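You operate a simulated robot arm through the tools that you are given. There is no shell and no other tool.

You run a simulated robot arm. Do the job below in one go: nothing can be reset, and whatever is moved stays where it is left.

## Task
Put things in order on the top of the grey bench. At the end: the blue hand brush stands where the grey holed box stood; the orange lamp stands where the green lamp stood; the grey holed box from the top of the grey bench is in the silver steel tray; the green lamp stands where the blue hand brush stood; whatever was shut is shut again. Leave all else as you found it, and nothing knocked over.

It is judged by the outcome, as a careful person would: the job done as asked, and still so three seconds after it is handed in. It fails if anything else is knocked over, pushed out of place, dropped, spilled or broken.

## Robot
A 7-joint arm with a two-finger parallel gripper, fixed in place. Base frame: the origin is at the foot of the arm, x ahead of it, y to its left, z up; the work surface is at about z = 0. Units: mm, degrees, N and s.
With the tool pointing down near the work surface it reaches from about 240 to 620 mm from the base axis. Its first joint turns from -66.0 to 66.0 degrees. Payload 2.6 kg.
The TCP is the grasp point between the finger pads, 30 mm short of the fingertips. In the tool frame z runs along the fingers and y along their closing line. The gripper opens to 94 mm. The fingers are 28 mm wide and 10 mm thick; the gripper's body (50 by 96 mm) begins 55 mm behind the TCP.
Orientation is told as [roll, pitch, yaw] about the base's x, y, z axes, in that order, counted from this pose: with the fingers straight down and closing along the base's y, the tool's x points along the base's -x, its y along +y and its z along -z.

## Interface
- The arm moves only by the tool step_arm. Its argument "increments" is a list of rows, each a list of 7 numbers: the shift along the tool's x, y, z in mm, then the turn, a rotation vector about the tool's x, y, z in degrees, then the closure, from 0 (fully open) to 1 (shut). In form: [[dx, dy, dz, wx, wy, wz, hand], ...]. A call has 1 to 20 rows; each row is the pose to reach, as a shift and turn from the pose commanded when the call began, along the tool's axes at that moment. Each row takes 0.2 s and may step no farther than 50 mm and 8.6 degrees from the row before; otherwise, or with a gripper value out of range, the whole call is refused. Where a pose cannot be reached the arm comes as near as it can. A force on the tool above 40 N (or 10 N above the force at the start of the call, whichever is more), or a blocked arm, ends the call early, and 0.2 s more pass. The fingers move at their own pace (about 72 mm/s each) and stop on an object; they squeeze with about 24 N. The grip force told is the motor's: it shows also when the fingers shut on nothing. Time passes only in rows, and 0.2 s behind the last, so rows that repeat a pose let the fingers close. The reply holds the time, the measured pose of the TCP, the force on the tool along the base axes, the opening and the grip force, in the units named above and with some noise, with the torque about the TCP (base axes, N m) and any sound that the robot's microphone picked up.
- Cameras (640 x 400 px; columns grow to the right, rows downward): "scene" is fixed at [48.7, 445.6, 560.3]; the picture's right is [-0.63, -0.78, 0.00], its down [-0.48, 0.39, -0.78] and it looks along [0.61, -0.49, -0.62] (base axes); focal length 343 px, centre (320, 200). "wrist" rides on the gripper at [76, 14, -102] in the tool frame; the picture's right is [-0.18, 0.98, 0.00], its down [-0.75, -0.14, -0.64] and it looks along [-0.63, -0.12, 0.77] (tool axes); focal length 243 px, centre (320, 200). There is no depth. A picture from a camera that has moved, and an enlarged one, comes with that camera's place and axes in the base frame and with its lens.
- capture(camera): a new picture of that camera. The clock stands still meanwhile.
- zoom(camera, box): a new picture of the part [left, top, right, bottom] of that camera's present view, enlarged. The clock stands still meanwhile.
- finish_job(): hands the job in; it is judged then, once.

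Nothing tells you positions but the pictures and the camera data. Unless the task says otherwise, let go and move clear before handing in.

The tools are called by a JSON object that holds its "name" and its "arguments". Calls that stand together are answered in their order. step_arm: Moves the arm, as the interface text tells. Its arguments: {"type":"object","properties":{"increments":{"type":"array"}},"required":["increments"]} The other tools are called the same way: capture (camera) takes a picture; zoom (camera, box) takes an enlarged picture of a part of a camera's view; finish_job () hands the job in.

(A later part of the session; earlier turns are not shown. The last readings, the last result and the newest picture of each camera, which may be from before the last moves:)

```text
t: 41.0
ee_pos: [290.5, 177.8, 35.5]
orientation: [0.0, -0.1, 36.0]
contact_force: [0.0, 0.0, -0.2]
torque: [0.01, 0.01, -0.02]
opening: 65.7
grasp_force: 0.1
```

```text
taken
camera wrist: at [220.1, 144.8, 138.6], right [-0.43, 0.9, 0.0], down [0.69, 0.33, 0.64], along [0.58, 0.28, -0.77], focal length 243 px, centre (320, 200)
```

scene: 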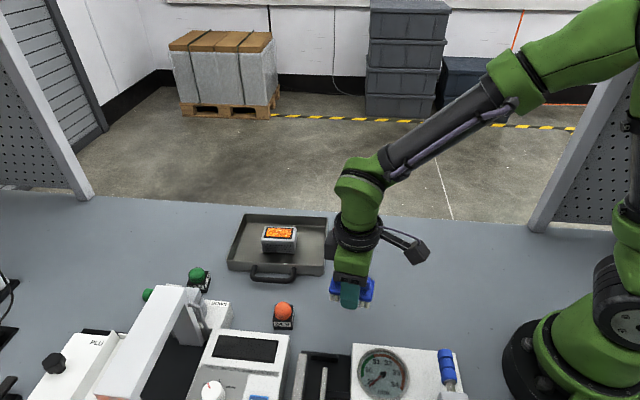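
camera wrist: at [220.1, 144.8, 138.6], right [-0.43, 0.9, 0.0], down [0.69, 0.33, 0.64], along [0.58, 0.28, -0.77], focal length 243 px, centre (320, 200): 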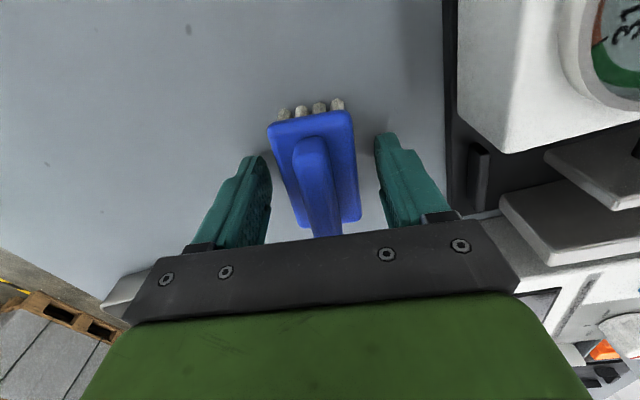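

The brush is released and upright. I rise straight up and verify its position from above.

{"name": "step_arm", "arguments": {"increments": [[0, 0, -10, 0, 0, 0, 0.3], [0, 0, -30, 0, 0, 0, 0.3], [0, 0, -60, 0, 0, 0, 0.3], [0, 0, -95, 0, 0, 0, 0.3], [0, 0, -125, 0, 0, 0, 0.3], [0, 0, -136.5, 0, 0, 0, 0.3], [0, 0, -136.5, 0, 0, 0, 0.3]]}}

{"name": "zoom", "arguments": {"camera": "wrist", "box": [240, 20, 400, 160]}}

{"name": "zoom", "arguments": {"camera": "scene", "box": [220, 200, 420, 340]}}

```text
t: 42.6
ee_pos: [290.7, 175.8, 173.0]
orientation: [0.1, 0.0, 36.0]
contact_force: [0.4, 0.2, -0.5]
torque: [0.0, 0.01, 0.04]
opening: 65.6
grasp_force: 0.1
```

```text
2.86 times, centred on (320, 90) of wrist
camera zoom: at [219.8, 144.5, 275.5], right [-0.43, 0.9, 0.0], down [0.69, 0.33, 0.64], along [0.58, 0.28, -0.77], focal length 693 px, centre (320, 514)
```

zoom: 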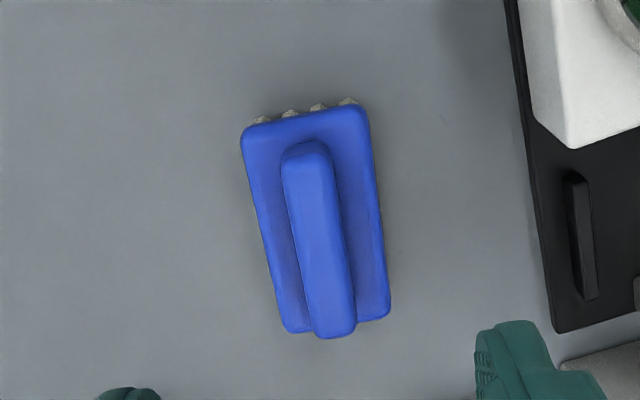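

```text
2.86 times, centred on (320, 270) of scene
camera zoom: at [48.6, 445.6, 560.3], right [-0.63, -0.78, 0.0], down [-0.48, 0.39, -0.78], along [0.61, -0.49, -0.62], focal length 981 px, centre (320, 0)
```

zoom: 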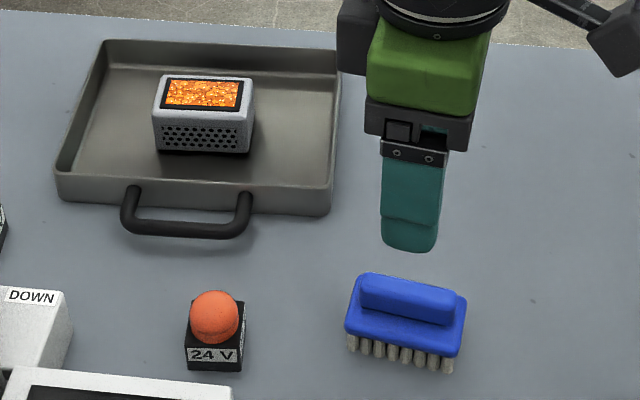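

The brush sits where the box stood. Next I move up and outward to view the green lamp and the machine around it.

{"name": "step_arm", "arguments": {"increments": [[-10, 1, -25, 0, 0, 0, 0.3], [-40, 4, -50, 0, 0, 0, 0.3], [-78, 8, -57, 0, 0, 0, 0.3], [-116, 12, -57, 0, 0, 0, 0.3], [-154, 16, -57, 0, 0, 0, 0.3], [-180, 18, -57, 0, 0, 0, 0.3], [-185.4, 18.6, -57, 0, 0, 0, 0.3], [-185.4, 18.6, -57, 0, 0, 0, 0.3]]}}

{"name": "capture", "arguments": {"camera": "wrist"}}

{"name": "capture", "arguments": {"camera": "scene"}}

```text
t: 44.4
ee_pos: [430.3, 300.7, 228.1]
orientation: [0.0, 0.0, 36.0]
contact_force: [0.6, -0.3, -0.3]
torque: [0.01, -0.01, 0.05]
opening: 65.8
grasp_force: 0.0
```

```text
taken
camera wrist: at [359.5, 268.0, 331.6], right [-0.43, 0.9, 0.0], down [0.69, 0.33, 0.64], along [0.58, 0.27, -0.77], focal length 243 px, centre (320, 200)
```

wrist: 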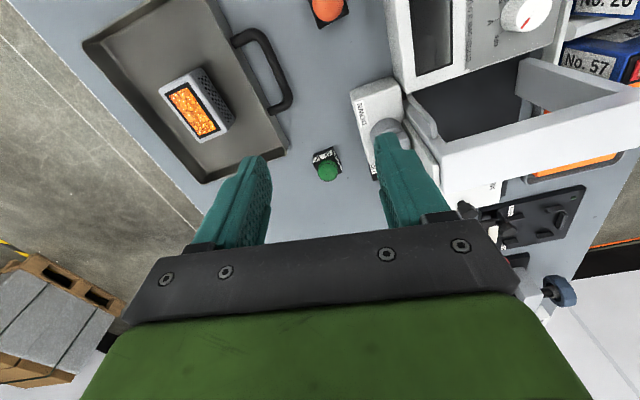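

```text
taken
```

scene: 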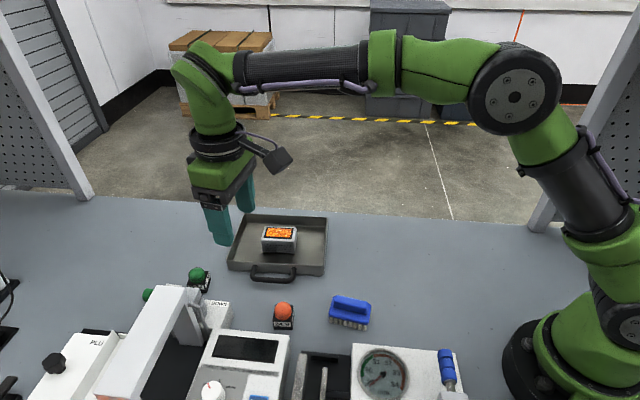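

{"name": "zoom", "arguments": {"camera": "wrist", "box": [280, 60, 460, 220]}}

{"name": "zoom", "arguments": {"camera": "wrist", "box": [300, 130, 360, 190]}}

{"name": "zoom", "arguments": {"camera": "scene", "box": [130, 240, 290, 340]}}

```text
2.50 times, centred on (370, 140) of wrist
camera zoom: at [359.5, 268.0, 331.6], right [-0.43, 0.9, 0.0], down [0.69, 0.33, 0.64], along [0.58, 0.27, -0.77], focal length 606 px, centre (195, 350)
```

zoom: 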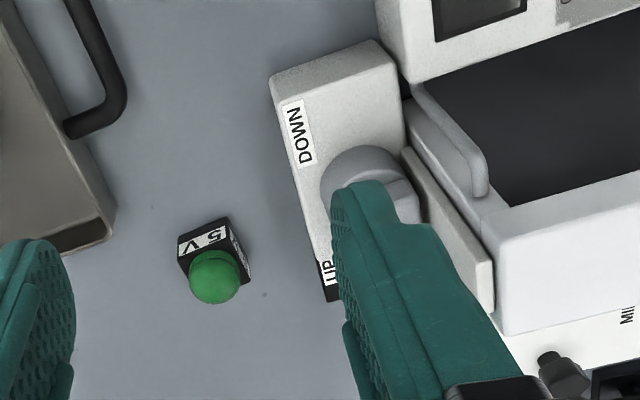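

```text
6.67 times, centred on (330, 160) of wrist
camera zoom: at [359.5, 268.0, 331.6], right [-0.43, 0.9, 0.0], down [0.69, 0.33, 0.64], along [0.58, 0.27, -0.77], focal length 1618 px, centre (253, 467)
```

zoom: 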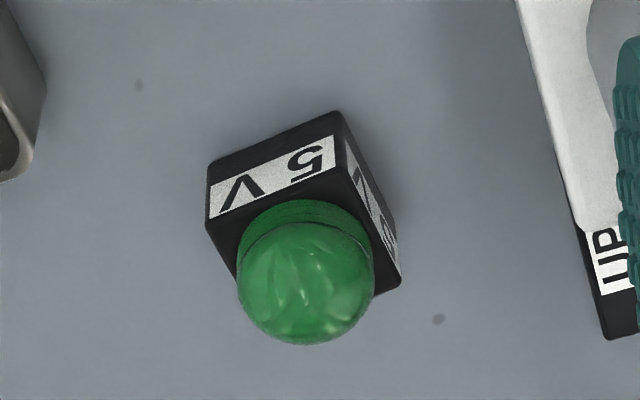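

```text
4.00 times, centred on (210, 290) of scene
camera zoom: at [48.7, 445.6, 560.3], right [-0.63, -0.78, 0.0], down [-0.48, 0.39, -0.78], along [0.61, -0.49, -0.62], focal length 1373 px, centre (760, -160)
```

zoom: 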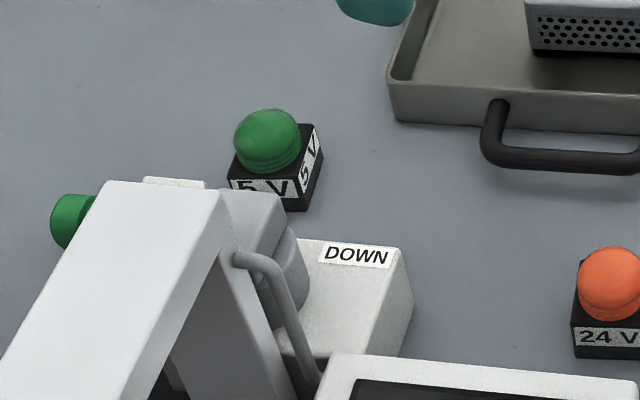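

The green lamp's base is about 32 mm square, centred near (531, 361), which is about 642 mm out and at the limit of reach. The machine block beside it is about 48 mm high and roughly 59 mm away. I test the reach above the lamp at height 130 with yaw about 50°.

{"name": "step_arm", "arguments": {"increments": [[-23, -2, 15, 0, 0, -3, 0.36], [-47, -4, 35, 0, 0, -6, 0.36], [-70, -6, 55, 0, 0, -9, 0.36], [-94, -8, 78, 0, 0, -12, 0.36], [-117, -10.4, 98, 0, 0, -14, 0.36], [-117, -10.4, 98, 0, 0, -14, 0.36]]}}

{"name": "capture", "arguments": {"camera": "wrist"}}

{"name": "zoom", "arguments": {"camera": "wrist", "box": [260, 60, 380, 180]}}

{"name": "capture", "arguments": {"camera": "scene"}}

```text
t: 45.8
ee_pos: [500.9, 351.9, 127.5]
orientation: [0.0, 0.0, 50.2]
contact_force: [-0.1, 0.6, 0.3]
torque: [0.01, 0.01, -0.03]
opening: 60.3
grasp_force: 0.0
out of reach, approached as far as the arm can: row 4, 5, 6
```

```text
taken
camera wrist: at [439.2, 303.7, 231.2], right [-0.64, 0.77, 0.0], down [0.59, 0.49, 0.64], along [0.5, 0.41, -0.77], focal length 243 px, centre (320, 200)
```

wrist: 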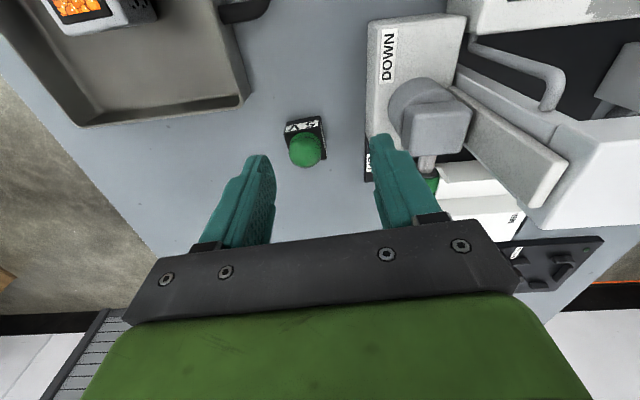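

```text
3.33 times, centred on (320, 120) of wrist
camera zoom: at [439.2, 303.7, 231.2], right [-0.64, 0.77, 0.0], down [0.59, 0.49, 0.64], along [0.5, 0.41, -0.77], focal length 809 px, centre (320, 467)
```

zoom: 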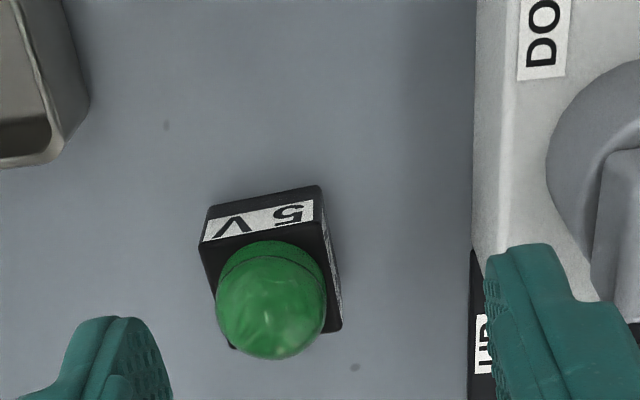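

```text
taken
```

scene: 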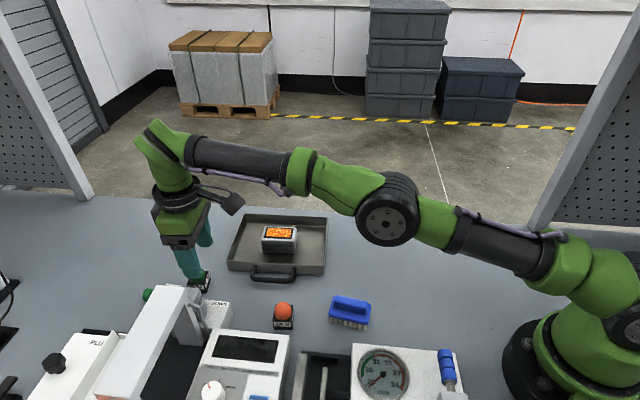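

The lamp is at (532, 360) with its sides aligned to yaw 50°, and straight down the arm stops at about 612 mm out. I will tilt the tool outward about 12° around its closing axis, which keeps the pads flush with the lamp's sides, and see where I then am.

{"name": "step_arm", "arguments": {"increments": [[0, 0, -15, 0, -4, 0, 0.36], [0, 0, -30, 0, -8, 0, 0.36], [0, 0, -40, 0, -12, 0, 0.36], [0, 0, -40, 0, -12, 0, 0.36]]}}

{"name": "capture", "arguments": {"camera": "wrist"}}

{"name": "capture", "arguments": {"camera": "scene"}}

```text
t: 46.8
ee_pos: [499.6, 352.9, 167.2]
orientation: [0.0, -12.2, 50.0]
contact_force: [0.0, 0.1, 0.3]
torque: [-0.01, 0.0, 0.02]
opening: 60.3
grasp_force: 0.0
```

```text
taken
camera wrist: at [427.2, 288.7, 252.7], right [-0.64, 0.77, 0.04], down [0.5, 0.37, 0.79], along [0.59, 0.52, -0.62], focal length 243 px, centre (320, 200)
```

wrist: 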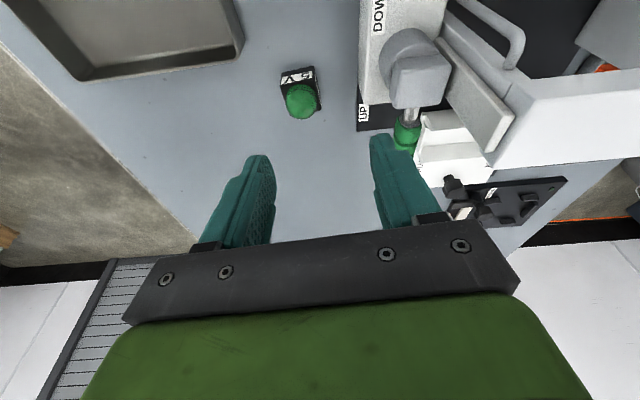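

```text
taken
```

scene: 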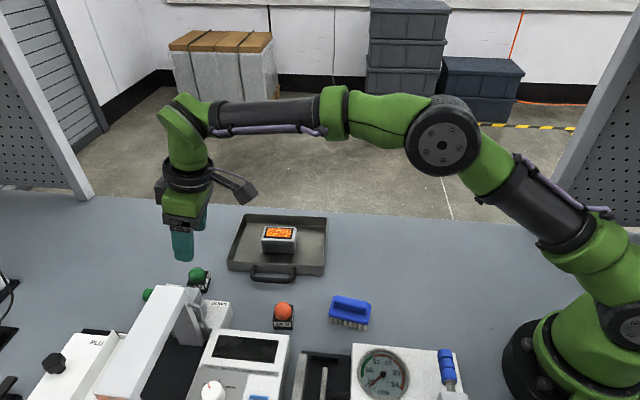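

The pose holds and tilt is -12°. I move above the lamp to (529, 356.5, 120), still well above its dome, and check alignment.

{"name": "step_arm", "arguments": {"increments": [[-5.6, -10, 20, 0, 0, 0, 0.36], [-11.3, -20.3, 40, 0, 0, 0, 0.36], [-11.3, -20.3, 50.7, 0, 0, 0, 0.36], [-11.3, -20.3, 50.7, 0, 0, 0, 0.36]]}}

{"name": "capture", "arguments": {"camera": "wrist"}}

{"name": "zoom", "arguments": {"camera": "wrist", "box": [250, 60, 390, 200]}}

{"name": "zoom", "arguments": {"camera": "scene", "box": [120, 200, 280, 320]}}

```text
t: 47.8
ee_pos: [530.9, 355.1, 118.8]
orientation: [0.1, -12.0, 50.0]
contact_force: [0.8, 0.1, 0.1]
torque: [-0.01, 0.01, -0.02]
opening: 60.3
grasp_force: 0.1
```

```text
taken
camera wrist: at [457.3, 290.6, 204.5], right [-0.64, 0.77, 0.04], down [0.5, 0.37, 0.78], along [0.59, 0.52, -0.62], focal length 243 px, centre (320, 200)
```

wrist: 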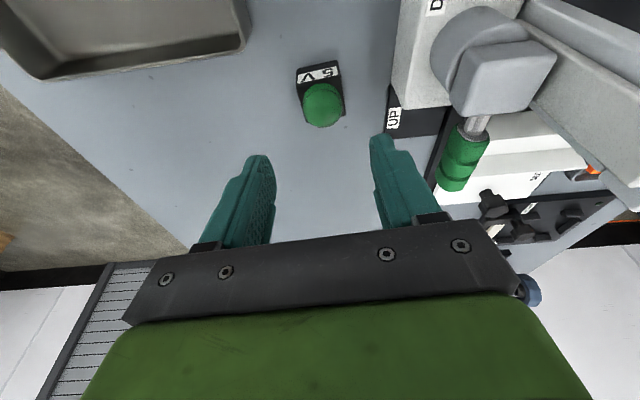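

```text
2.86 times, centred on (320, 130) of wrist
camera zoom: at [457.3, 290.6, 204.5], right [-0.64, 0.77, 0.04], down [0.5, 0.37, 0.78], along [0.59, 0.52, -0.62], focal length 693 px, centre (320, 400)
```

zoom: 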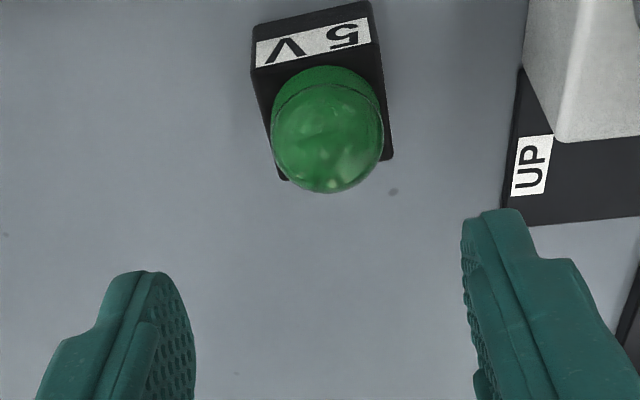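

```text
3.33 times, centred on (200, 260) of scene
camera zoom: at [48.7, 445.6, 560.3], right [-0.63, -0.78, 0.0], down [-0.48, 0.39, -0.78], along [0.61, -0.49, -0.62], focal length 1144 px, centre (720, 0)
```

zoom: 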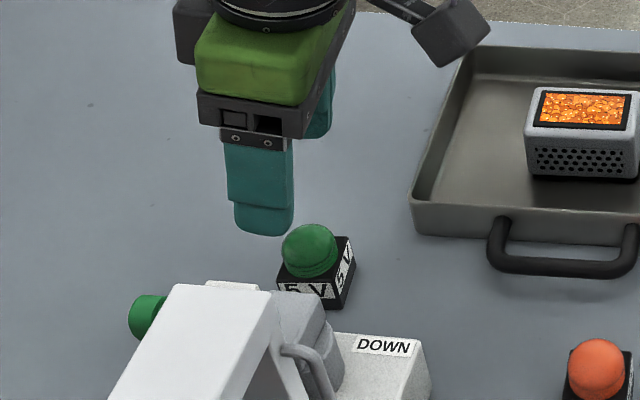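

The lamp is about 2.6 mm to the tool's +y side and otherwise aligned. I descend vertically to TCP height 37 with clearance to the block, then check.

{"name": "step_arm", "arguments": {"increments": [[2, 2.6, 10, 0, 0, 0, 0.36], [6, 2.6, 28, 0, 0, 0, 0.36], [10, 2.6, 46, 0, 0, 0, 0.36], [13, 2.6, 62, 0, 0, 0, 0.36], [15.2, 2.6, 73, 0, 0, 0, 0.36], [16.4, 2.6, 80.7, 0, 0, 0, 0.36], [16.4, 2.6, 80.7, 0, 0, 0, 0.36]]}}

{"name": "capture", "arguments": {"camera": "wrist"}}

{"name": "zoom", "arguments": {"camera": "scene", "box": [120, 200, 280, 320]}}

```text
t: 49.4
ee_pos: [529.4, 356.7, 37.1]
orientation: [-0.1, -12.0, 50.0]
contact_force: [-0.1, -0.8, 0.4]
torque: [-0.02, -0.02, 0.01]
opening: 60.3
grasp_force: 0.1
```

```text
taken
camera wrist: at [455.3, 293.1, 122.7], right [-0.64, 0.77, 0.04], down [0.5, 0.37, 0.78], along [0.59, 0.52, -0.62], focal length 243 px, centre (320, 200)
```

wrist: 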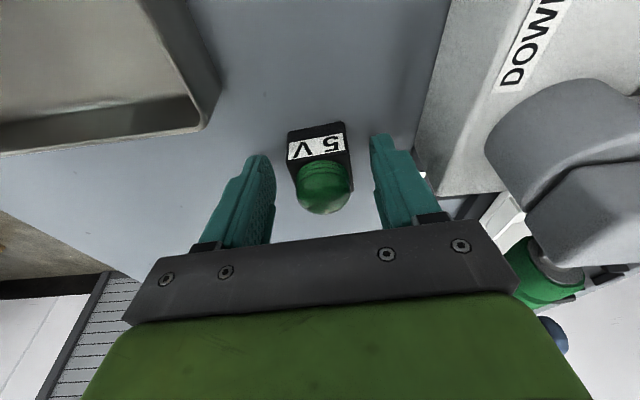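

```text
3.33 times, centred on (200, 260) of scene
camera zoom: at [48.7, 445.6, 560.3], right [-0.63, -0.78, 0.0], down [-0.48, 0.39, -0.78], along [0.61, -0.49, -0.62], focal length 1144 px, centre (720, 0)
```

zoom: 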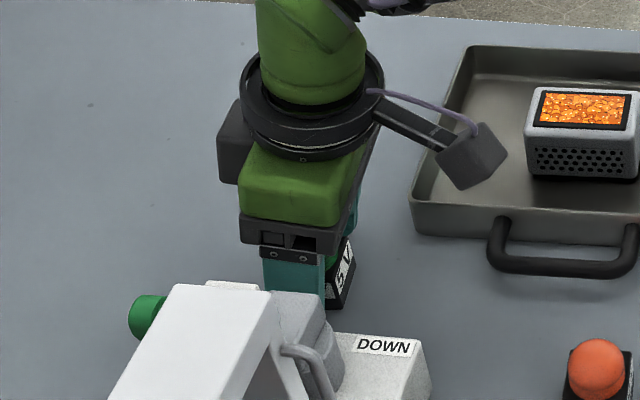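

The lamp sits between the fingers with about 2 mm lateral offset. I correct that, close gently, and lift slowly a few millimetres.

{"name": "step_arm", "arguments": {"increments": [[0, 2, 0, 0, 0, 0, 0.36], [0, 2, 0, 0, 0, 0, 0.5], [0, 2, 0, 0, 0, 0, 0.6], [0, 2, 0, 0, 0, 0, 0.7], [0, 2, 0, 0, 0, 0, 1], [0, 2, 0, 0, 0, 0, 1]]}}

{"name": "step_arm", "arguments": {"increments": [[-0.2, 0, -1, 0, 0, 0, 1], [-0.6, 0, -3, 0, 0, 0, 1], [-1.3, 0, -6, 0, 0, 0, 1], [-2.1, 0, -10, 0, 0, 0, 1], [-3, 0, -14, 0, 0, 0, 1]]}}

{"name": "capture", "arguments": {"camera": "wrist"}}

{"name": "zoom", "arguments": {"camera": "scene", "box": [120, 200, 280, 320]}}

```text
t: 50.8
ee_pos: [527.3, 359.1, 39.0]
orientation: [0.0, -12.1, 49.9]
contact_force: [-0.4, 0.1, 0.1]
torque: [-0.02, -0.02, 0.0]
opening: 33.0
grasp_force: 24.0
```

```text
t: 52.0
ee_pos: [528.2, 357.4, 51.6]
orientation: [0.0, -12.0, 49.9]
contact_force: [0.3, 0.0, -0.9]
torque: [0.01, 0.01, -0.02]
opening: 33.2
grasp_force: 23.9
```

```text
taken
camera wrist: at [453.8, 293.9, 136.8], right [-0.64, 0.77, 0.04], down [0.5, 0.37, 0.78], along [0.59, 0.52, -0.62], focal length 243 px, centre (320, 200)
```

wrist: 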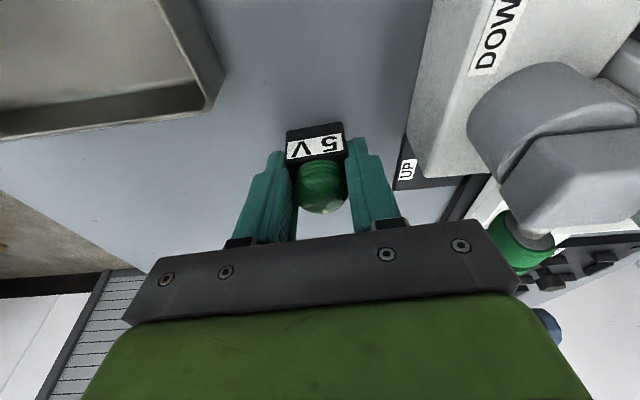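

```text
3.33 times, centred on (200, 260) of scene
camera zoom: at [48.7, 445.6, 560.3], right [-0.63, -0.78, 0.0], down [-0.48, 0.39, -0.78], along [0.61, -0.49, -0.62], focal length 1144 px, centre (720, 0)
```

zoom: 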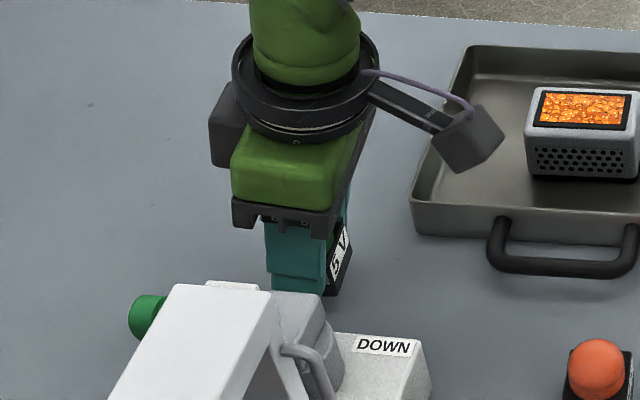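

The green lamp is held at 33 mm and lifts cleanly. I raise it 60 mm, keeping the same tilt so the lamp stays upright, then carry it toward the brush's old spot at (373, 6).

{"name": "step_arm", "arguments": {"increments": [[-0.6, 0, -2.9, 0, 0, 0, 1], [-1.9, 0, -8.8, 0, 0, 0, 1], [-3.7, 0, -17.6, 0, 0, 0, 1], [-5.8, 0, -27.4, 0, 0, 0, 1], [-7.9, 0, -37.2, 0, 0, 0, 1], [-10, 0, -46.9, 0, 0, 0, 1], [-11.6, 0, -54.8, 0, 0, 0, 1], [-12.5, 0, -58.7, 0, 0, 0, 1]]}}

{"name": "step_arm", "arguments": {"increments": [[3.8, -1.1, -0.8, 0, 0, 0, 1], [11.3, -3.3, -2.4, 0, 0, 0, 1], [22.6, -6.6, -4.8, 0, 0, 0, 1], [36.7, -10.8, -7.8, 0, 0, 0, 1], [51.7, -15.2, -11, 0, 0, 0, 1], [66.7, -19.6, -14.2, 0, 0, 0, 1], [81.8, -24, -17.4, 0, 0, 0, 1], [96.8, -28.4, -20.6, 0, 0, 0, 1], [111.9, -32.8, -23.8, 0, 0, 0, 1], [126.9, -37.3, -26.9, 0, 0, 0, 1], [141.9, -41.7, -30.1, 0, 0, 0, 1], [157, -46.1, -33.3, 0, 0, 0, 1], [172, -50.5, -36.5, 0, 0, 0, 1], [187.1, -54.9, -39.7, 0, 0, 0, 1], [202.1, -59.3, -42.9, 0, 0, 0, 1], [217.1, -63.8, -46.1, 0, 0, 0, 1], [232.2, -68.2, -49.3, 0, 0, 0, 1], [245.3, -72, -52.1, 0, 0, 0, 1], [254.7, -74.8, -54.1, 0, 0, 0, 1], [260.4, -76.5, -55.3, 0, 0, 0, 1]]}}

{"name": "capture", "arguments": {"camera": "scene"}}

```text
t: 53.8
ee_pos: [528.6, 359.1, 112.6]
orientation: [0.1, -12.0, 50.1]
contact_force: [0.2, 0.1, -1.0]
torque: [-0.03, 0.02, 0.01]
opening: 32.9
grasp_force: 24.2
```

```text
t: 58.0
ee_pos: [413.7, 104.8, 110.7]
orientation: [0.0, -12.0, 50.0]
contact_force: [0.4, 0.4, -0.7]
torque: [-0.01, 0.0, 0.03]
opening: 33.3
grasp_force: 24.2
```

```text
taken
```

scene: 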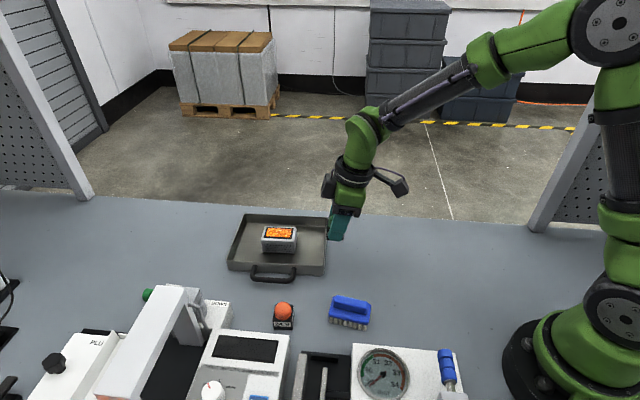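

The lamp is still held and upright. I finish the move to above the brush's old spot.

{"name": "step_arm", "arguments": {"increments": [[3.7, -1.1, -0.8, 0, 0, 0, 1], [11.2, -3.4, -2.4, 0, 0, 0, 1], [22.5, -6.9, -4.8, 0, 0, 0, 1], [36.5, -11.2, -7.8, 0, 0, 0, 1], [51.5, -15.8, -10.9, 0, 0, 0, 1], [66.5, -20.4, -14.1, 0, 0, 0, 1], [80.6, -24.7, -17.1, 0, 0, 0, 1], [91.8, -28.1, -19.5, 0, 0, 0, 1], [99.3, -30.4, -21.1, 0, 0, 0, 1], [104, -31.9, -22.1, 0, 0, 0, 1], [105.4, -32.3, -22.4, 0, 0, 0, 1], [105.4, -32.3, -22.4, 0, 0, 0, 1]]}}

{"name": "capture", "arguments": {"camera": "wrist"}}

{"name": "zoom", "arguments": {"camera": "scene", "box": [320, 170, 460, 270]}}

```text
t: 60.6
ee_pos: [370.4, 1.7, 110.4]
orientation: [-0.1, -12.0, 50.0]
contact_force: [1.2, -0.1, -1.2]
torque: [0.0, 0.03, 0.0]
opening: 33.3
grasp_force: 24.2
```

```text
taken
camera wrist: at [295.8, -62.1, 196.4], right [-0.64, 0.77, 0.04], down [0.5, 0.37, 0.78], along [0.59, 0.52, -0.62], focal length 243 px, centre (320, 200)
```

wrist: 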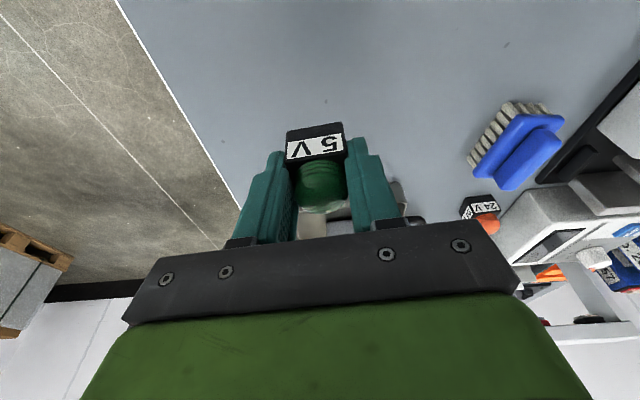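

```text
4.00 times, centred on (390, 220) of scene
camera zoom: at [48.7, 445.6, 560.3], right [-0.63, -0.78, 0.0], down [-0.48, 0.39, -0.78], along [0.61, -0.49, -0.62], focal length 1373 px, centre (40, 120)
```

zoom: 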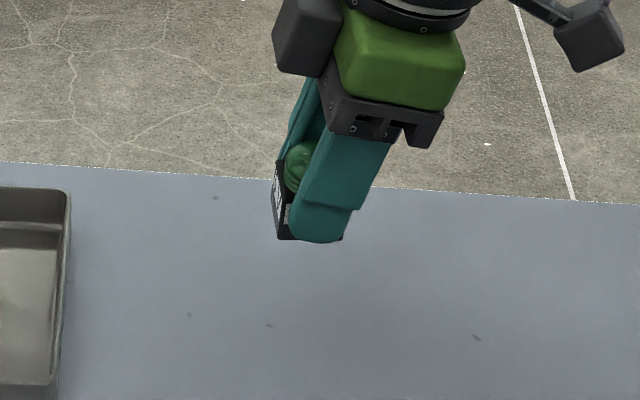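

The lamp is upright over the target spot. I lower it vertically and creep to contact.

{"name": "step_arm", "arguments": {"increments": [[0.8, 0, 3.9, 0, 0, 0, 1], [2.5, 0, 11.7, 0, 0, 0, 1], [4.6, 0, 21.5, 0, 0, 0, 1], [6.7, 0, 31.3, 0, 0, 0, 1], [8.7, 0, 41.1, 0, 0, 0, 1], [10.8, 0, 50.9, 0, 0, 0, 1], [12.5, 0, 58.7, 0, 0, 0, 1], [13.5, 0, 63.6, 0, 0, 0, 1], [14.1, 0, 66.5, 0, 0, 0, 1], [14.1, 0, 66.5, 0, 0, 0, 1]]}}

{"name": "step_arm", "arguments": {"increments": [[0.2, 0, 1, 0, 0, 0, 1], [0.4, 0, 2, 0, 0, 0, 1]]}}

{"name": "zoom", "arguments": {"camera": "scene", "box": [320, 190, 440, 270]}}

```text
t: 62.8
ee_pos: [370.4, 2.2, 43.8]
orientation: [0.0, -12.0, 50.0]
contact_force: [-1.3, -0.3, -0.3]
torque: [0.01, 0.01, 0.02]
opening: 33.1
grasp_force: 23.7
```

```text
t: 63.4
ee_pos: [370.1, 2.8, 41.3]
orientation: [0.0, -12.0, 50.0]
contact_force: [-0.7, -0.3, -0.9]
torque: [-0.01, 0.0, 0.0]
opening: 33.0
grasp_force: 23.7
```

```text
5.00 times, centred on (380, 230) of scene
camera zoom: at [48.7, 445.6, 560.3], right [-0.63, -0.78, 0.0], down [-0.48, 0.39, -0.78], along [0.61, -0.49, -0.62], focal length 1716 px, centre (20, 50)
```

zoom: 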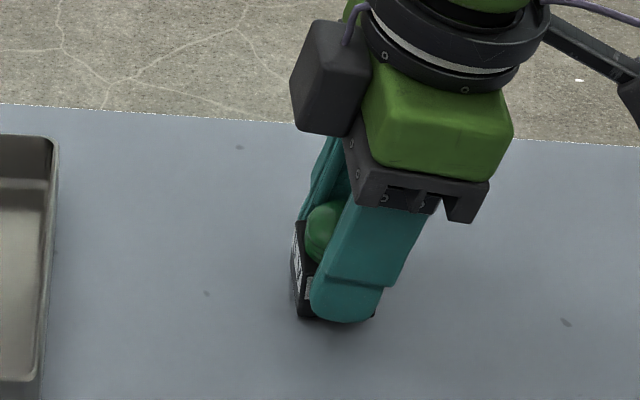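

{"name": "step_arm", "arguments": {"increments": [[0.2, 0, 1, 0, 0, 0, 1], [0.3, 0, 1.5, 0, 0, 0, 1]]}}

{"name": "step_arm", "arguments": {"increments": [[0.2, 0, 1, 0, 0, 0, 1], [0.2, 0, 1, 0, 0, 0, 1]]}}

```text
t: 64.0
ee_pos: [369.1, 2.4, 39.3]
orientation: [-0.1, -12.0, 50.0]
contact_force: [0.0, 0.8, -0.6]
torque: [0.0, 0.0, -0.02]
opening: 33.0
grasp_force: 23.9
```

```text
t: 64.6
ee_pos: [370.0, 2.0, 38.4]
orientation: [0.0, -11.9, 50.0]
contact_force: [-0.6, 0.3, 0.4]
torque: [-0.02, 0.02, 0.01]
opening: 33.1
grasp_force: 23.7
```

{"name": "step_arm", "arguments": {"increments": [[0.1, 0, 0.5, 0, 0, 0, 1], [0.2, 0, 0.8, 0, 0, 0, 1]]}}

```text
t: 65.2
ee_pos: [368.7, 1.7, 36.7]
orientation: [0.1, -12.1, 50.0]
contact_force: [0.0, 1.2, 1.7]
torque: [0.01, -0.03, 0.0]
opening: 33.0
grasp_force: 23.9
```

{"name": "step_arm", "arguments": {"increments": [[0.1, 0, 0.3, 0, 0, 0, 1], [0.1, 0, 0.5, 0, 0, 0, 1]]}}

```text
t: 65.8
ee_pos: [370.9, 2.2, 37.8]
orientation: [-0.1, -12.0, 49.9]
contact_force: [-3.0, 0.2, 8.3]
torque: [0.04, 0.08, 0.02]
opening: 32.9
grasp_force: 23.9
```

The lamp touches the bench at about 8 N. I open the fingers to about 60 mm and rise vertically.

{"name": "step_arm", "arguments": {"increments": [[0, 0, 0, 0, 0, 0, 0.6], [0, 0, 0, 0, 0, 0, 0.5], [0, 0, 0, 0, 0, 0, 0.4], [0, 0, 0, 0, 0, 0, 0.36], [0, 0, 0, 0, 0, 0, 0.36]]}}

{"name": "capture", "arguments": {"camera": "wrist"}}

{"name": "step_arm", "arguments": {"increments": [[-2, 0, -9.8, 0, 0, 0, 0.36], [-6.2, 0, -29.3, 0, 0, 0, 0.36], [-13, 0, -60, 0, 0, 0, 0.36], [-20, 0, -95, 0, 0, 0, 0.36], [-28, 0, -132, 0, 0, 0, 0.36], [-28, 0, -132, 0, 0, 0, 0.36]]}}

{"name": "capture", "arguments": {"camera": "wrist"}}

{"name": "capture", "arguments": {"camera": "scene"}}

```text
t: 67.0
ee_pos: [369.8, 1.5, 38.1]
orientation: [0.0, -12.0, 50.0]
contact_force: [0.7, -0.2, 0.6]
torque: [-0.03, -0.02, -0.03]
opening: 60.4
grasp_force: 0.0
```

```text
taken
camera wrist: at [296.9, -61.5, 122.9], right [-0.64, 0.77, 0.04], down [0.5, 0.37, 0.78], along [0.59, 0.52, -0.62], focal length 243 px, centre (320, 200)
```

wrist: 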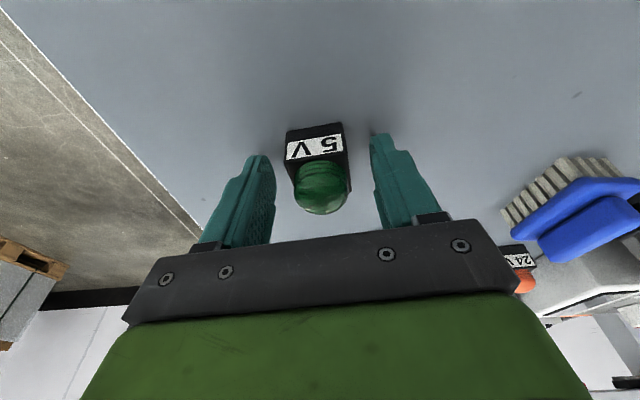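

```text
t: 68.4
ee_pos: [369.1, 2.5, 171.6]
orientation: [0.0, -12.1, 50.0]
contact_force: [-0.2, 0.4, 0.6]
torque: [-0.01, -0.01, -0.03]
opening: 60.2
grasp_force: 0.0
```

```text
taken
camera wrist: at [295.6, -61.2, 257.1], right [-0.64, 0.77, 0.04], down [0.5, 0.37, 0.78], along [0.59, 0.52, -0.62], focal length 243 px, centre (320, 200)
```

wrist: 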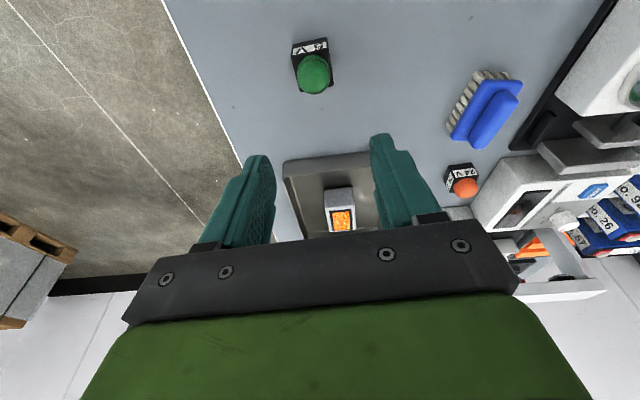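

```text
taken
```

scene: 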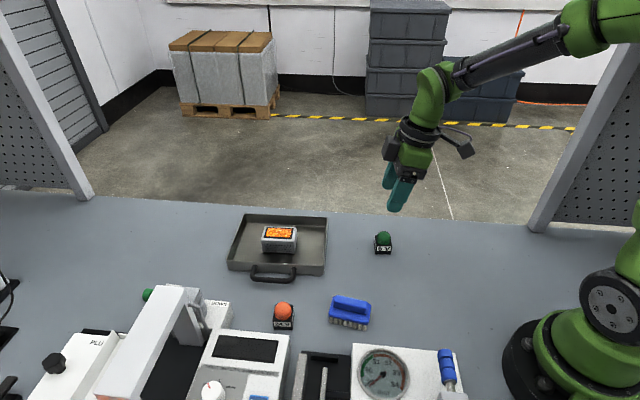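

The green lamp now stands upright where the brush stood. Next I move above the orange lamp at about (362, 277), keeping the 12° tilt, to look at it and the tester beside it.

{"name": "step_arm", "arguments": {"increments": [[-14, 13, 3, 0, 0, 0, 0.45], [-41.9, 39, 8.9, 0, 0, 0, 0.45], [-69.8, 65, 14.8, 0, 0, 0, 0.45], [-97.7, 91, 20.7, 0, 0, 0, 0.45], [-125.6, 117, 26.6, 0, 0, 0, 0.45], [-153.5, 143, 32.5, 0, 0, 0, 0.45], [-181.3, 169, 38.4, 0, 0, 0, 0.45], [-195.3, 182, 41.4, 0, 0, 0, 0.45], [-195.3, 182, 41.4, 0, 0, 0, 0.45]]}}

{"name": "capture", "arguments": {"camera": "wrist"}}

{"name": "zoom", "arguments": {"camera": "wrist", "box": [250, 20, 390, 140]}}

{"name": "capture", "arguments": {"camera": "scene"}}

```text
t: 70.4
ee_pos: [359.6, 273.6, 172.3]
orientation: [0.0, -12.0, 49.9]
contact_force: [1.0, -0.1, 0.4]
torque: [0.0, 0.01, 0.04]
opening: 51.7
grasp_force: 0.0
```

```text
taken
camera wrist: at [286.2, 208.7, 258.3], right [-0.64, 0.77, 0.04], down [0.5, 0.37, 0.78], along [0.59, 0.52, -0.62], focal length 243 px, centre (320, 200)
```

wrist: 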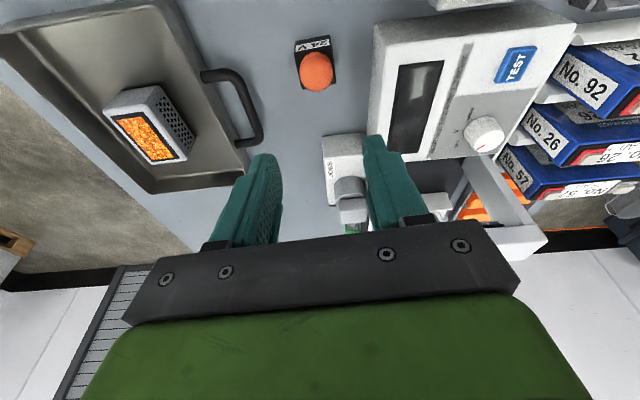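

```text
3.33 times, centred on (320, 80) of wrist
camera zoom: at [286.2, 208.7, 258.3], right [-0.64, 0.77, 0.04], down [0.5, 0.37, 0.78], along [0.59, 0.52, -0.62], focal length 809 px, centre (320, 600)
```

zoom: 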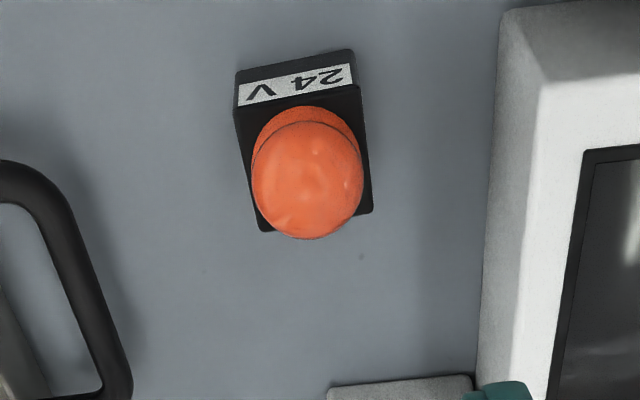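

```text
taken
```

scene: 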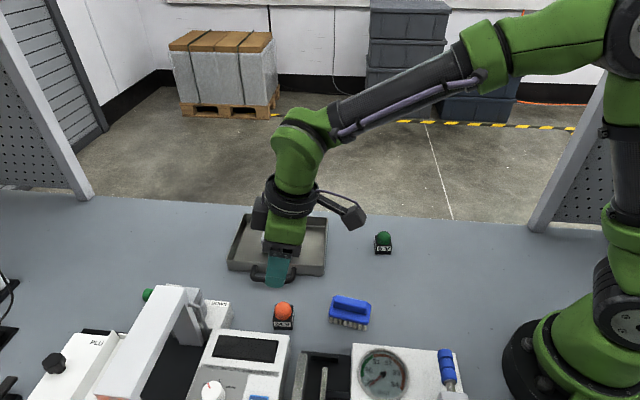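

The orange lamp is at about (360.5, 276.6) with yaw 48.5°, 56 mm clear of the tester wall. I descend vertically around it with the fingers at about 52 mm.

{"name": "step_arm", "arguments": {"increments": [[4, 1, 15, 0.27, 0, 1.27, 0.45], [9, 1, 40, 0.27, 0, 1.27, 0.45], [15, 1, 68, 0.27, 0, 1.27, 0.45], [20, 1, 90, 0.27, 0, 1.27, 0.45], [24.4, 1, 108, 0.27, 0, 1.27, 0.45], [27.5, 1, 121, 0.27, 0, 1.27, 0.45], [29.4, 1, 131.1, 0.27, 0, 1.27, 0.45], [29.4, 1, 131.1, 0.27, 0, 1.27, 0.45]]}}

{"name": "capture", "arguments": {"camera": "wrist"}}

{"name": "zoom", "arguments": {"camera": "scene", "box": [220, 240, 360, 340]}}

```text
t: 72.2
ee_pos: [357.4, 271.4, 37.9]
orientation: [0.0, -12.0, 48.7]
contact_force: [-0.4, 0.1, -0.1]
torque: [0.02, -0.02, -0.01]
opening: 51.7
grasp_force: 0.0
```

```text
taken
camera wrist: at [282.5, 209.6, 123.5], right [-0.62, 0.78, 0.04], down [0.5, 0.36, 0.78], along [0.6, 0.51, -0.62], focal length 243 px, centre (320, 200)
```

wrist: 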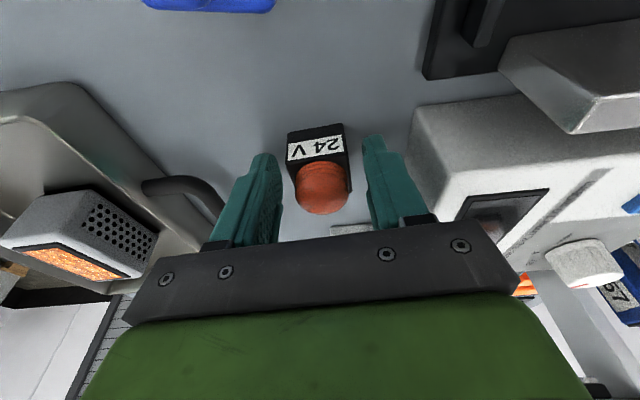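

```text
4.00 times, centred on (290, 290) of scene
camera zoom: at [48.7, 445.6, 560.3], right [-0.63, -0.78, 0.0], down [-0.48, 0.39, -0.78], along [0.61, -0.49, -0.62], focal length 1373 px, centre (440, -160)
```

zoom: 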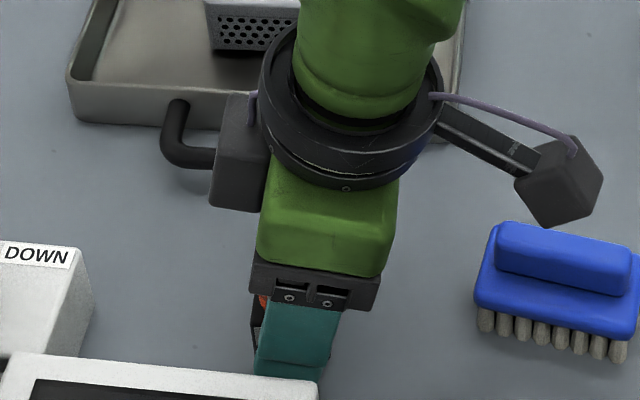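

The relation between lamp and fingers matches the green lamp's grip. I close and lift slowly.

{"name": "step_arm", "arguments": {"increments": [[0, 0.5, 0, 0, 0, 0, 0.52], [0, 0.5, 0, 0, 0, 0, 0.6], [0, 0.5, 0, 0, 0, 0, 0.7], [0, 0.5, 0, 0, 0, 0, 1], [0, 0.5, 0, 0, 0, 0, 1]]}}

{"name": "step_arm", "arguments": {"increments": [[-0.2, 0, -1, 0, 0, 0, 1], [-0.6, 0, -3, 0, 0, 0, 1], [-1.3, 0, -6, 0, 0, 0, 1], [-2.1, 0, -10, 0, 0, 0, 1], [-3, 0, -14, 0, 0, 0, 1]]}}

{"name": "capture", "arguments": {"camera": "wrist"}}

{"name": "zoom", "arguments": {"camera": "scene", "box": [220, 240, 360, 340]}}

```text
t: 73.4
ee_pos: [357.5, 272.7, 38.0]
orientation: [-0.1, -12.0, 48.7]
contact_force: [1.3, 0.3, 0.0]
torque: [-0.03, 0.0, -0.02]
opening: 33.2
grasp_force: 23.9
```

```text
t: 74.6
ee_pos: [357.6, 271.0, 52.5]
orientation: [0.1, -12.0, 48.7]
contact_force: [0.0, -0.2, -0.2]
torque: [-0.01, 0.02, -0.01]
opening: 33.0
grasp_force: 24.5
```

```text
taken
camera wrist: at [282.5, 209.5, 138.0], right [-0.62, 0.78, 0.04], down [0.5, 0.36, 0.78], along [0.6, 0.51, -0.62], focal length 243 px, centre (320, 200)
```

wrist: 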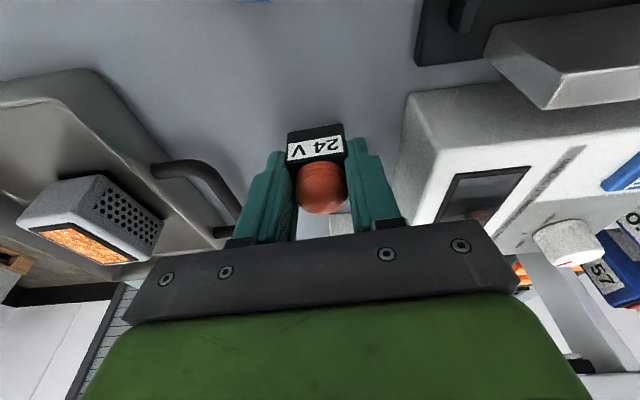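

```text
4.00 times, centred on (290, 290) of scene
camera zoom: at [48.7, 445.6, 560.3], right [-0.63, -0.78, 0.0], down [-0.48, 0.39, -0.78], along [0.61, -0.49, -0.62], focal length 1373 px, centre (440, -160)
```

zoom: 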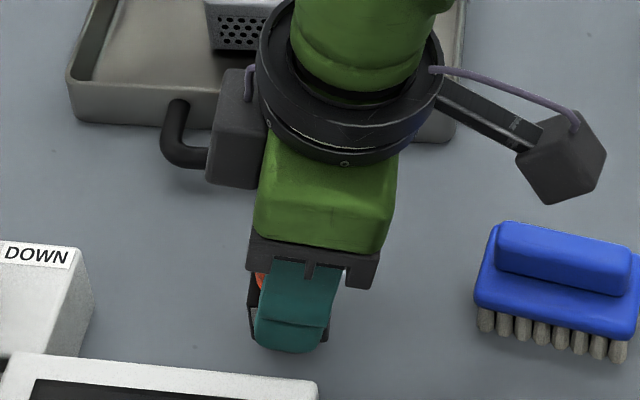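

The orange lamp is held at 33 mm in the same way the green one was. I raise it and carry it to the green lamp's old place, TCP (527.8, 358.2).

{"name": "step_arm", "arguments": {"increments": [[-0.6, 0, -2.9, 0, 0, 0, 1], [-1.9, 0, -8.8, 0, 0, 0, 1], [-3.7, 0, -17.6, 0, 0, 0, 1], [-5.8, 0, -27.4, 0, 0, 0, 1], [-7.9, 0, -37.2, 0, 0, 0, 1], [-10, 0, -46.9, 0, 0, 0, 1], [-11.9, 0, -55.7, 0, 0, 0, 1], [-13.1, 0, -61.6, 0, 0, 0, 1], [-13.6, 0, -64.1, 0, 0, 0, 1]]}}

{"name": "step_arm", "arguments": {"increments": [[-3.6, -1.5, 0.8, 0, 0, 0, 1], [-10.9, -4.5, 2.3, 0, 0, 0, 1], [-21.8, -9, 4.6, 0, 0, -0.1, 1], [-35.4, -14.5, 7.5, -0.05, 0, -0.25, 1], [-49.9, -20.5, 10.6, -0.08, 0, -0.36, 1], [-64.5, -26.4, 13.7, -0.1, 0, -0.47, 1], [-78.9, -32.4, 16.8, -0.12, 0, -0.58, 1], [-93.4, -38.3, 19.9, -0.14, 0, -0.68, 1], [-108, -44.3, 23, -0.17, 0, -0.79, 1], [-122.5, -50.3, 26.1, -0.19, 0, -0.9, 1], [-136, -55.8, 29, -0.21, 0, -1, 1], [-148.9, -61.1, 31.7, -0.23, 0, -1.1, 1], [-158.7, -65.1, 33.8, -0.25, 0, -1.16, 1], [-166, -68.1, 35.4, -0.26, 0, -1.22, 1], [-170.5, -70, 36.3, -0.27, 0, -1.27, 1], [-173.3, -71.1, 36.9, -0.27, 0, -1.27, 1], [-173.3, -71.1, 36.9, -0.27, 0, -1.27, 1]]}}

{"name": "capture", "arguments": {"camera": "wrist"}}

{"name": "capture", "arguments": {"camera": "scene"}}

```text
t: 76.6
ee_pos: [356.2, 272.8, 117.2]
orientation: [0.0, -12.0, 48.7]
contact_force: [0.1, -0.2, -0.6]
torque: [0.0, -0.01, 0.01]
opening: 32.8
grasp_force: 24.0
```

```text
t: 80.2
ee_pos: [527.4, 356.4, 117.7]
orientation: [0.0, -12.0, 50.0]
contact_force: [0.4, -0.4, -0.3]
torque: [-0.02, -0.01, -0.01]
opening: 33.0
grasp_force: 24.2
```

```text
taken
camera wrist: at [453.4, 293.6, 203.6], right [-0.64, 0.77, 0.04], down [0.5, 0.37, 0.78], along [0.59, 0.52, -0.62], focal length 243 px, centre (320, 200)
```

wrist: 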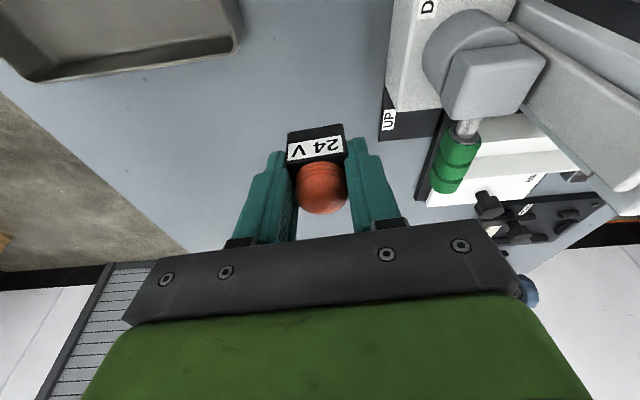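

```text
taken
```

scene: 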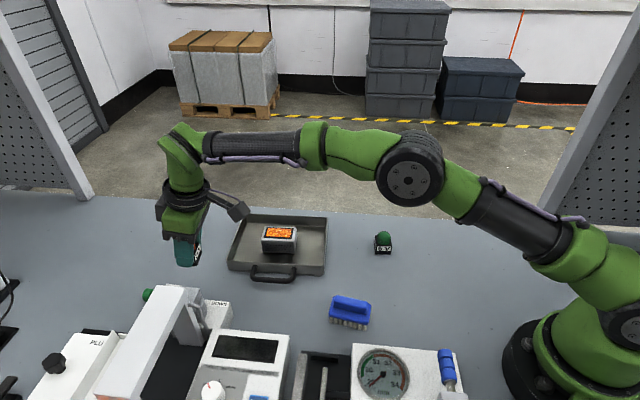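

The pose matches the green lamp's pick-up pose within a millimetre. I lower the orange lamp vertically and creep to contact.

{"name": "step_arm", "arguments": {"increments": [[0.8, 0, 3.9, 0, 0, 0, 1], [2.5, 0, 11.7, 0, 0, 0, 1], [4.6, 0, 21.5, 0, 0, 0, 1], [6.7, 0, 31.3, 0, 0, 0, 1], [8.7, 0, 41.1, 0, 0, 0, 1], [10.8, 0, 50.9, 0, 0, 0, 1], [12.9, 0, 60.6, 0, 0, 0, 1], [14.4, 0, 67.5, 0, 0, 0, 1], [15.2, 0, 71.4, 0, 0, 0, 1], [15.6, 0, 73.4, 0, 0, 0, 1], [15.6, 0, 73.4, 0, 0, 0, 1]]}}

{"name": "step_arm", "arguments": {"increments": [[0.2, 0, 1, 0, 0, 0, 1], [0.4, 0, 2, 0, 0, 0, 1]]}}

{"name": "step_arm", "arguments": {"increments": [[0.2, 0, 1, 0, 0, 0, 1], [0.2, 0, 1, 0, 0, 0, 1]]}}

{"name": "capture", "arguments": {"camera": "wrist"}}

```text
t: 82.6
ee_pos: [527.3, 356.9, 43.3]
orientation: [0.0, -12.0, 50.1]
contact_force: [0.4, -1.3, 0.0]
torque: [-0.01, 0.0, 0.0]
opening: 32.8
grasp_force: 24.0
```

```text
t: 83.2
ee_pos: [527.5, 358.8, 41.6]
orientation: [0.0, -12.0, 50.0]
contact_force: [1.0, -0.4, 0.0]
torque: [0.0, 0.0, 0.01]
opening: 32.8
grasp_force: 23.8
```

```text
t: 83.8
ee_pos: [527.0, 358.3, 40.5]
orientation: [0.0, -12.0, 50.1]
contact_force: [-0.1, -0.2, 0.1]
torque: [-0.02, 0.02, -0.02]
opening: 33.0
grasp_force: 24.1
```

```text
taken
camera wrist: at [453.9, 294.1, 125.8], right [-0.64, 0.77, 0.04], down [0.5, 0.37, 0.78], along [0.59, 0.52, -0.62], focal length 243 px, centre (320, 200)
```

wrist: 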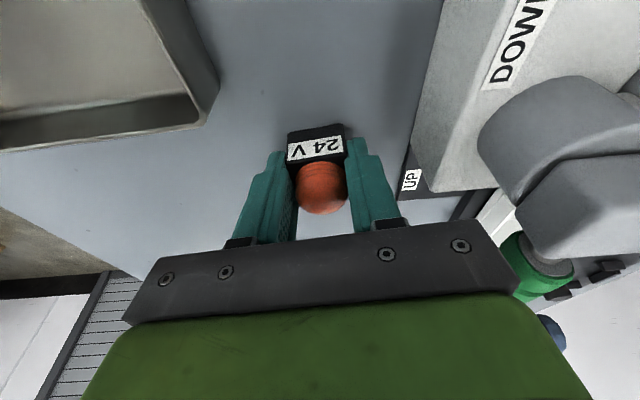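

{"name": "step_arm", "arguments": {"increments": [[0.2, 0, 0.8, 0, 0, 0, 1], [0.3, 0, 1.4, 0, 0, 0, 1]]}}

{"name": "step_arm", "arguments": {"increments": [[0.1, 0, 0.5, 0, 0, 0, 1], [0.1, 0, 0.7, 0, 0, 0, 1]]}}

```text
t: 84.4
ee_pos: [528.1, 358.6, 39.2]
orientation: [0.0, -12.0, 50.0]
contact_force: [0.0, 0.6, 0.3]
torque: [-0.01, 0.04, 0.02]
opening: 32.9
grasp_force: 23.9
```

```text
t: 85.0
ee_pos: [528.6, 358.8, 39.3]
orientation: [-0.1, -12.1, 49.9]
contact_force: [0.7, 1.5, 2.8]
torque: [0.02, -0.07, 0.04]
opening: 33.1
grasp_force: 24.2
```

{"name": "step_arm", "arguments": {"increments": [[0.1, 0, 0.3, 0, 0, 0, 1], [0.1, 0, 0.5, 0, 0, 0, 1]]}}

```text
t: 85.6
ee_pos: [528.4, 357.2, 38.5]
orientation: [-0.1, -12.1, 50.0]
contact_force: [-1.8, -0.2, 12.0]
torque: [-0.1, -0.07, -0.02]
opening: 33.2
grasp_force: 23.8
```

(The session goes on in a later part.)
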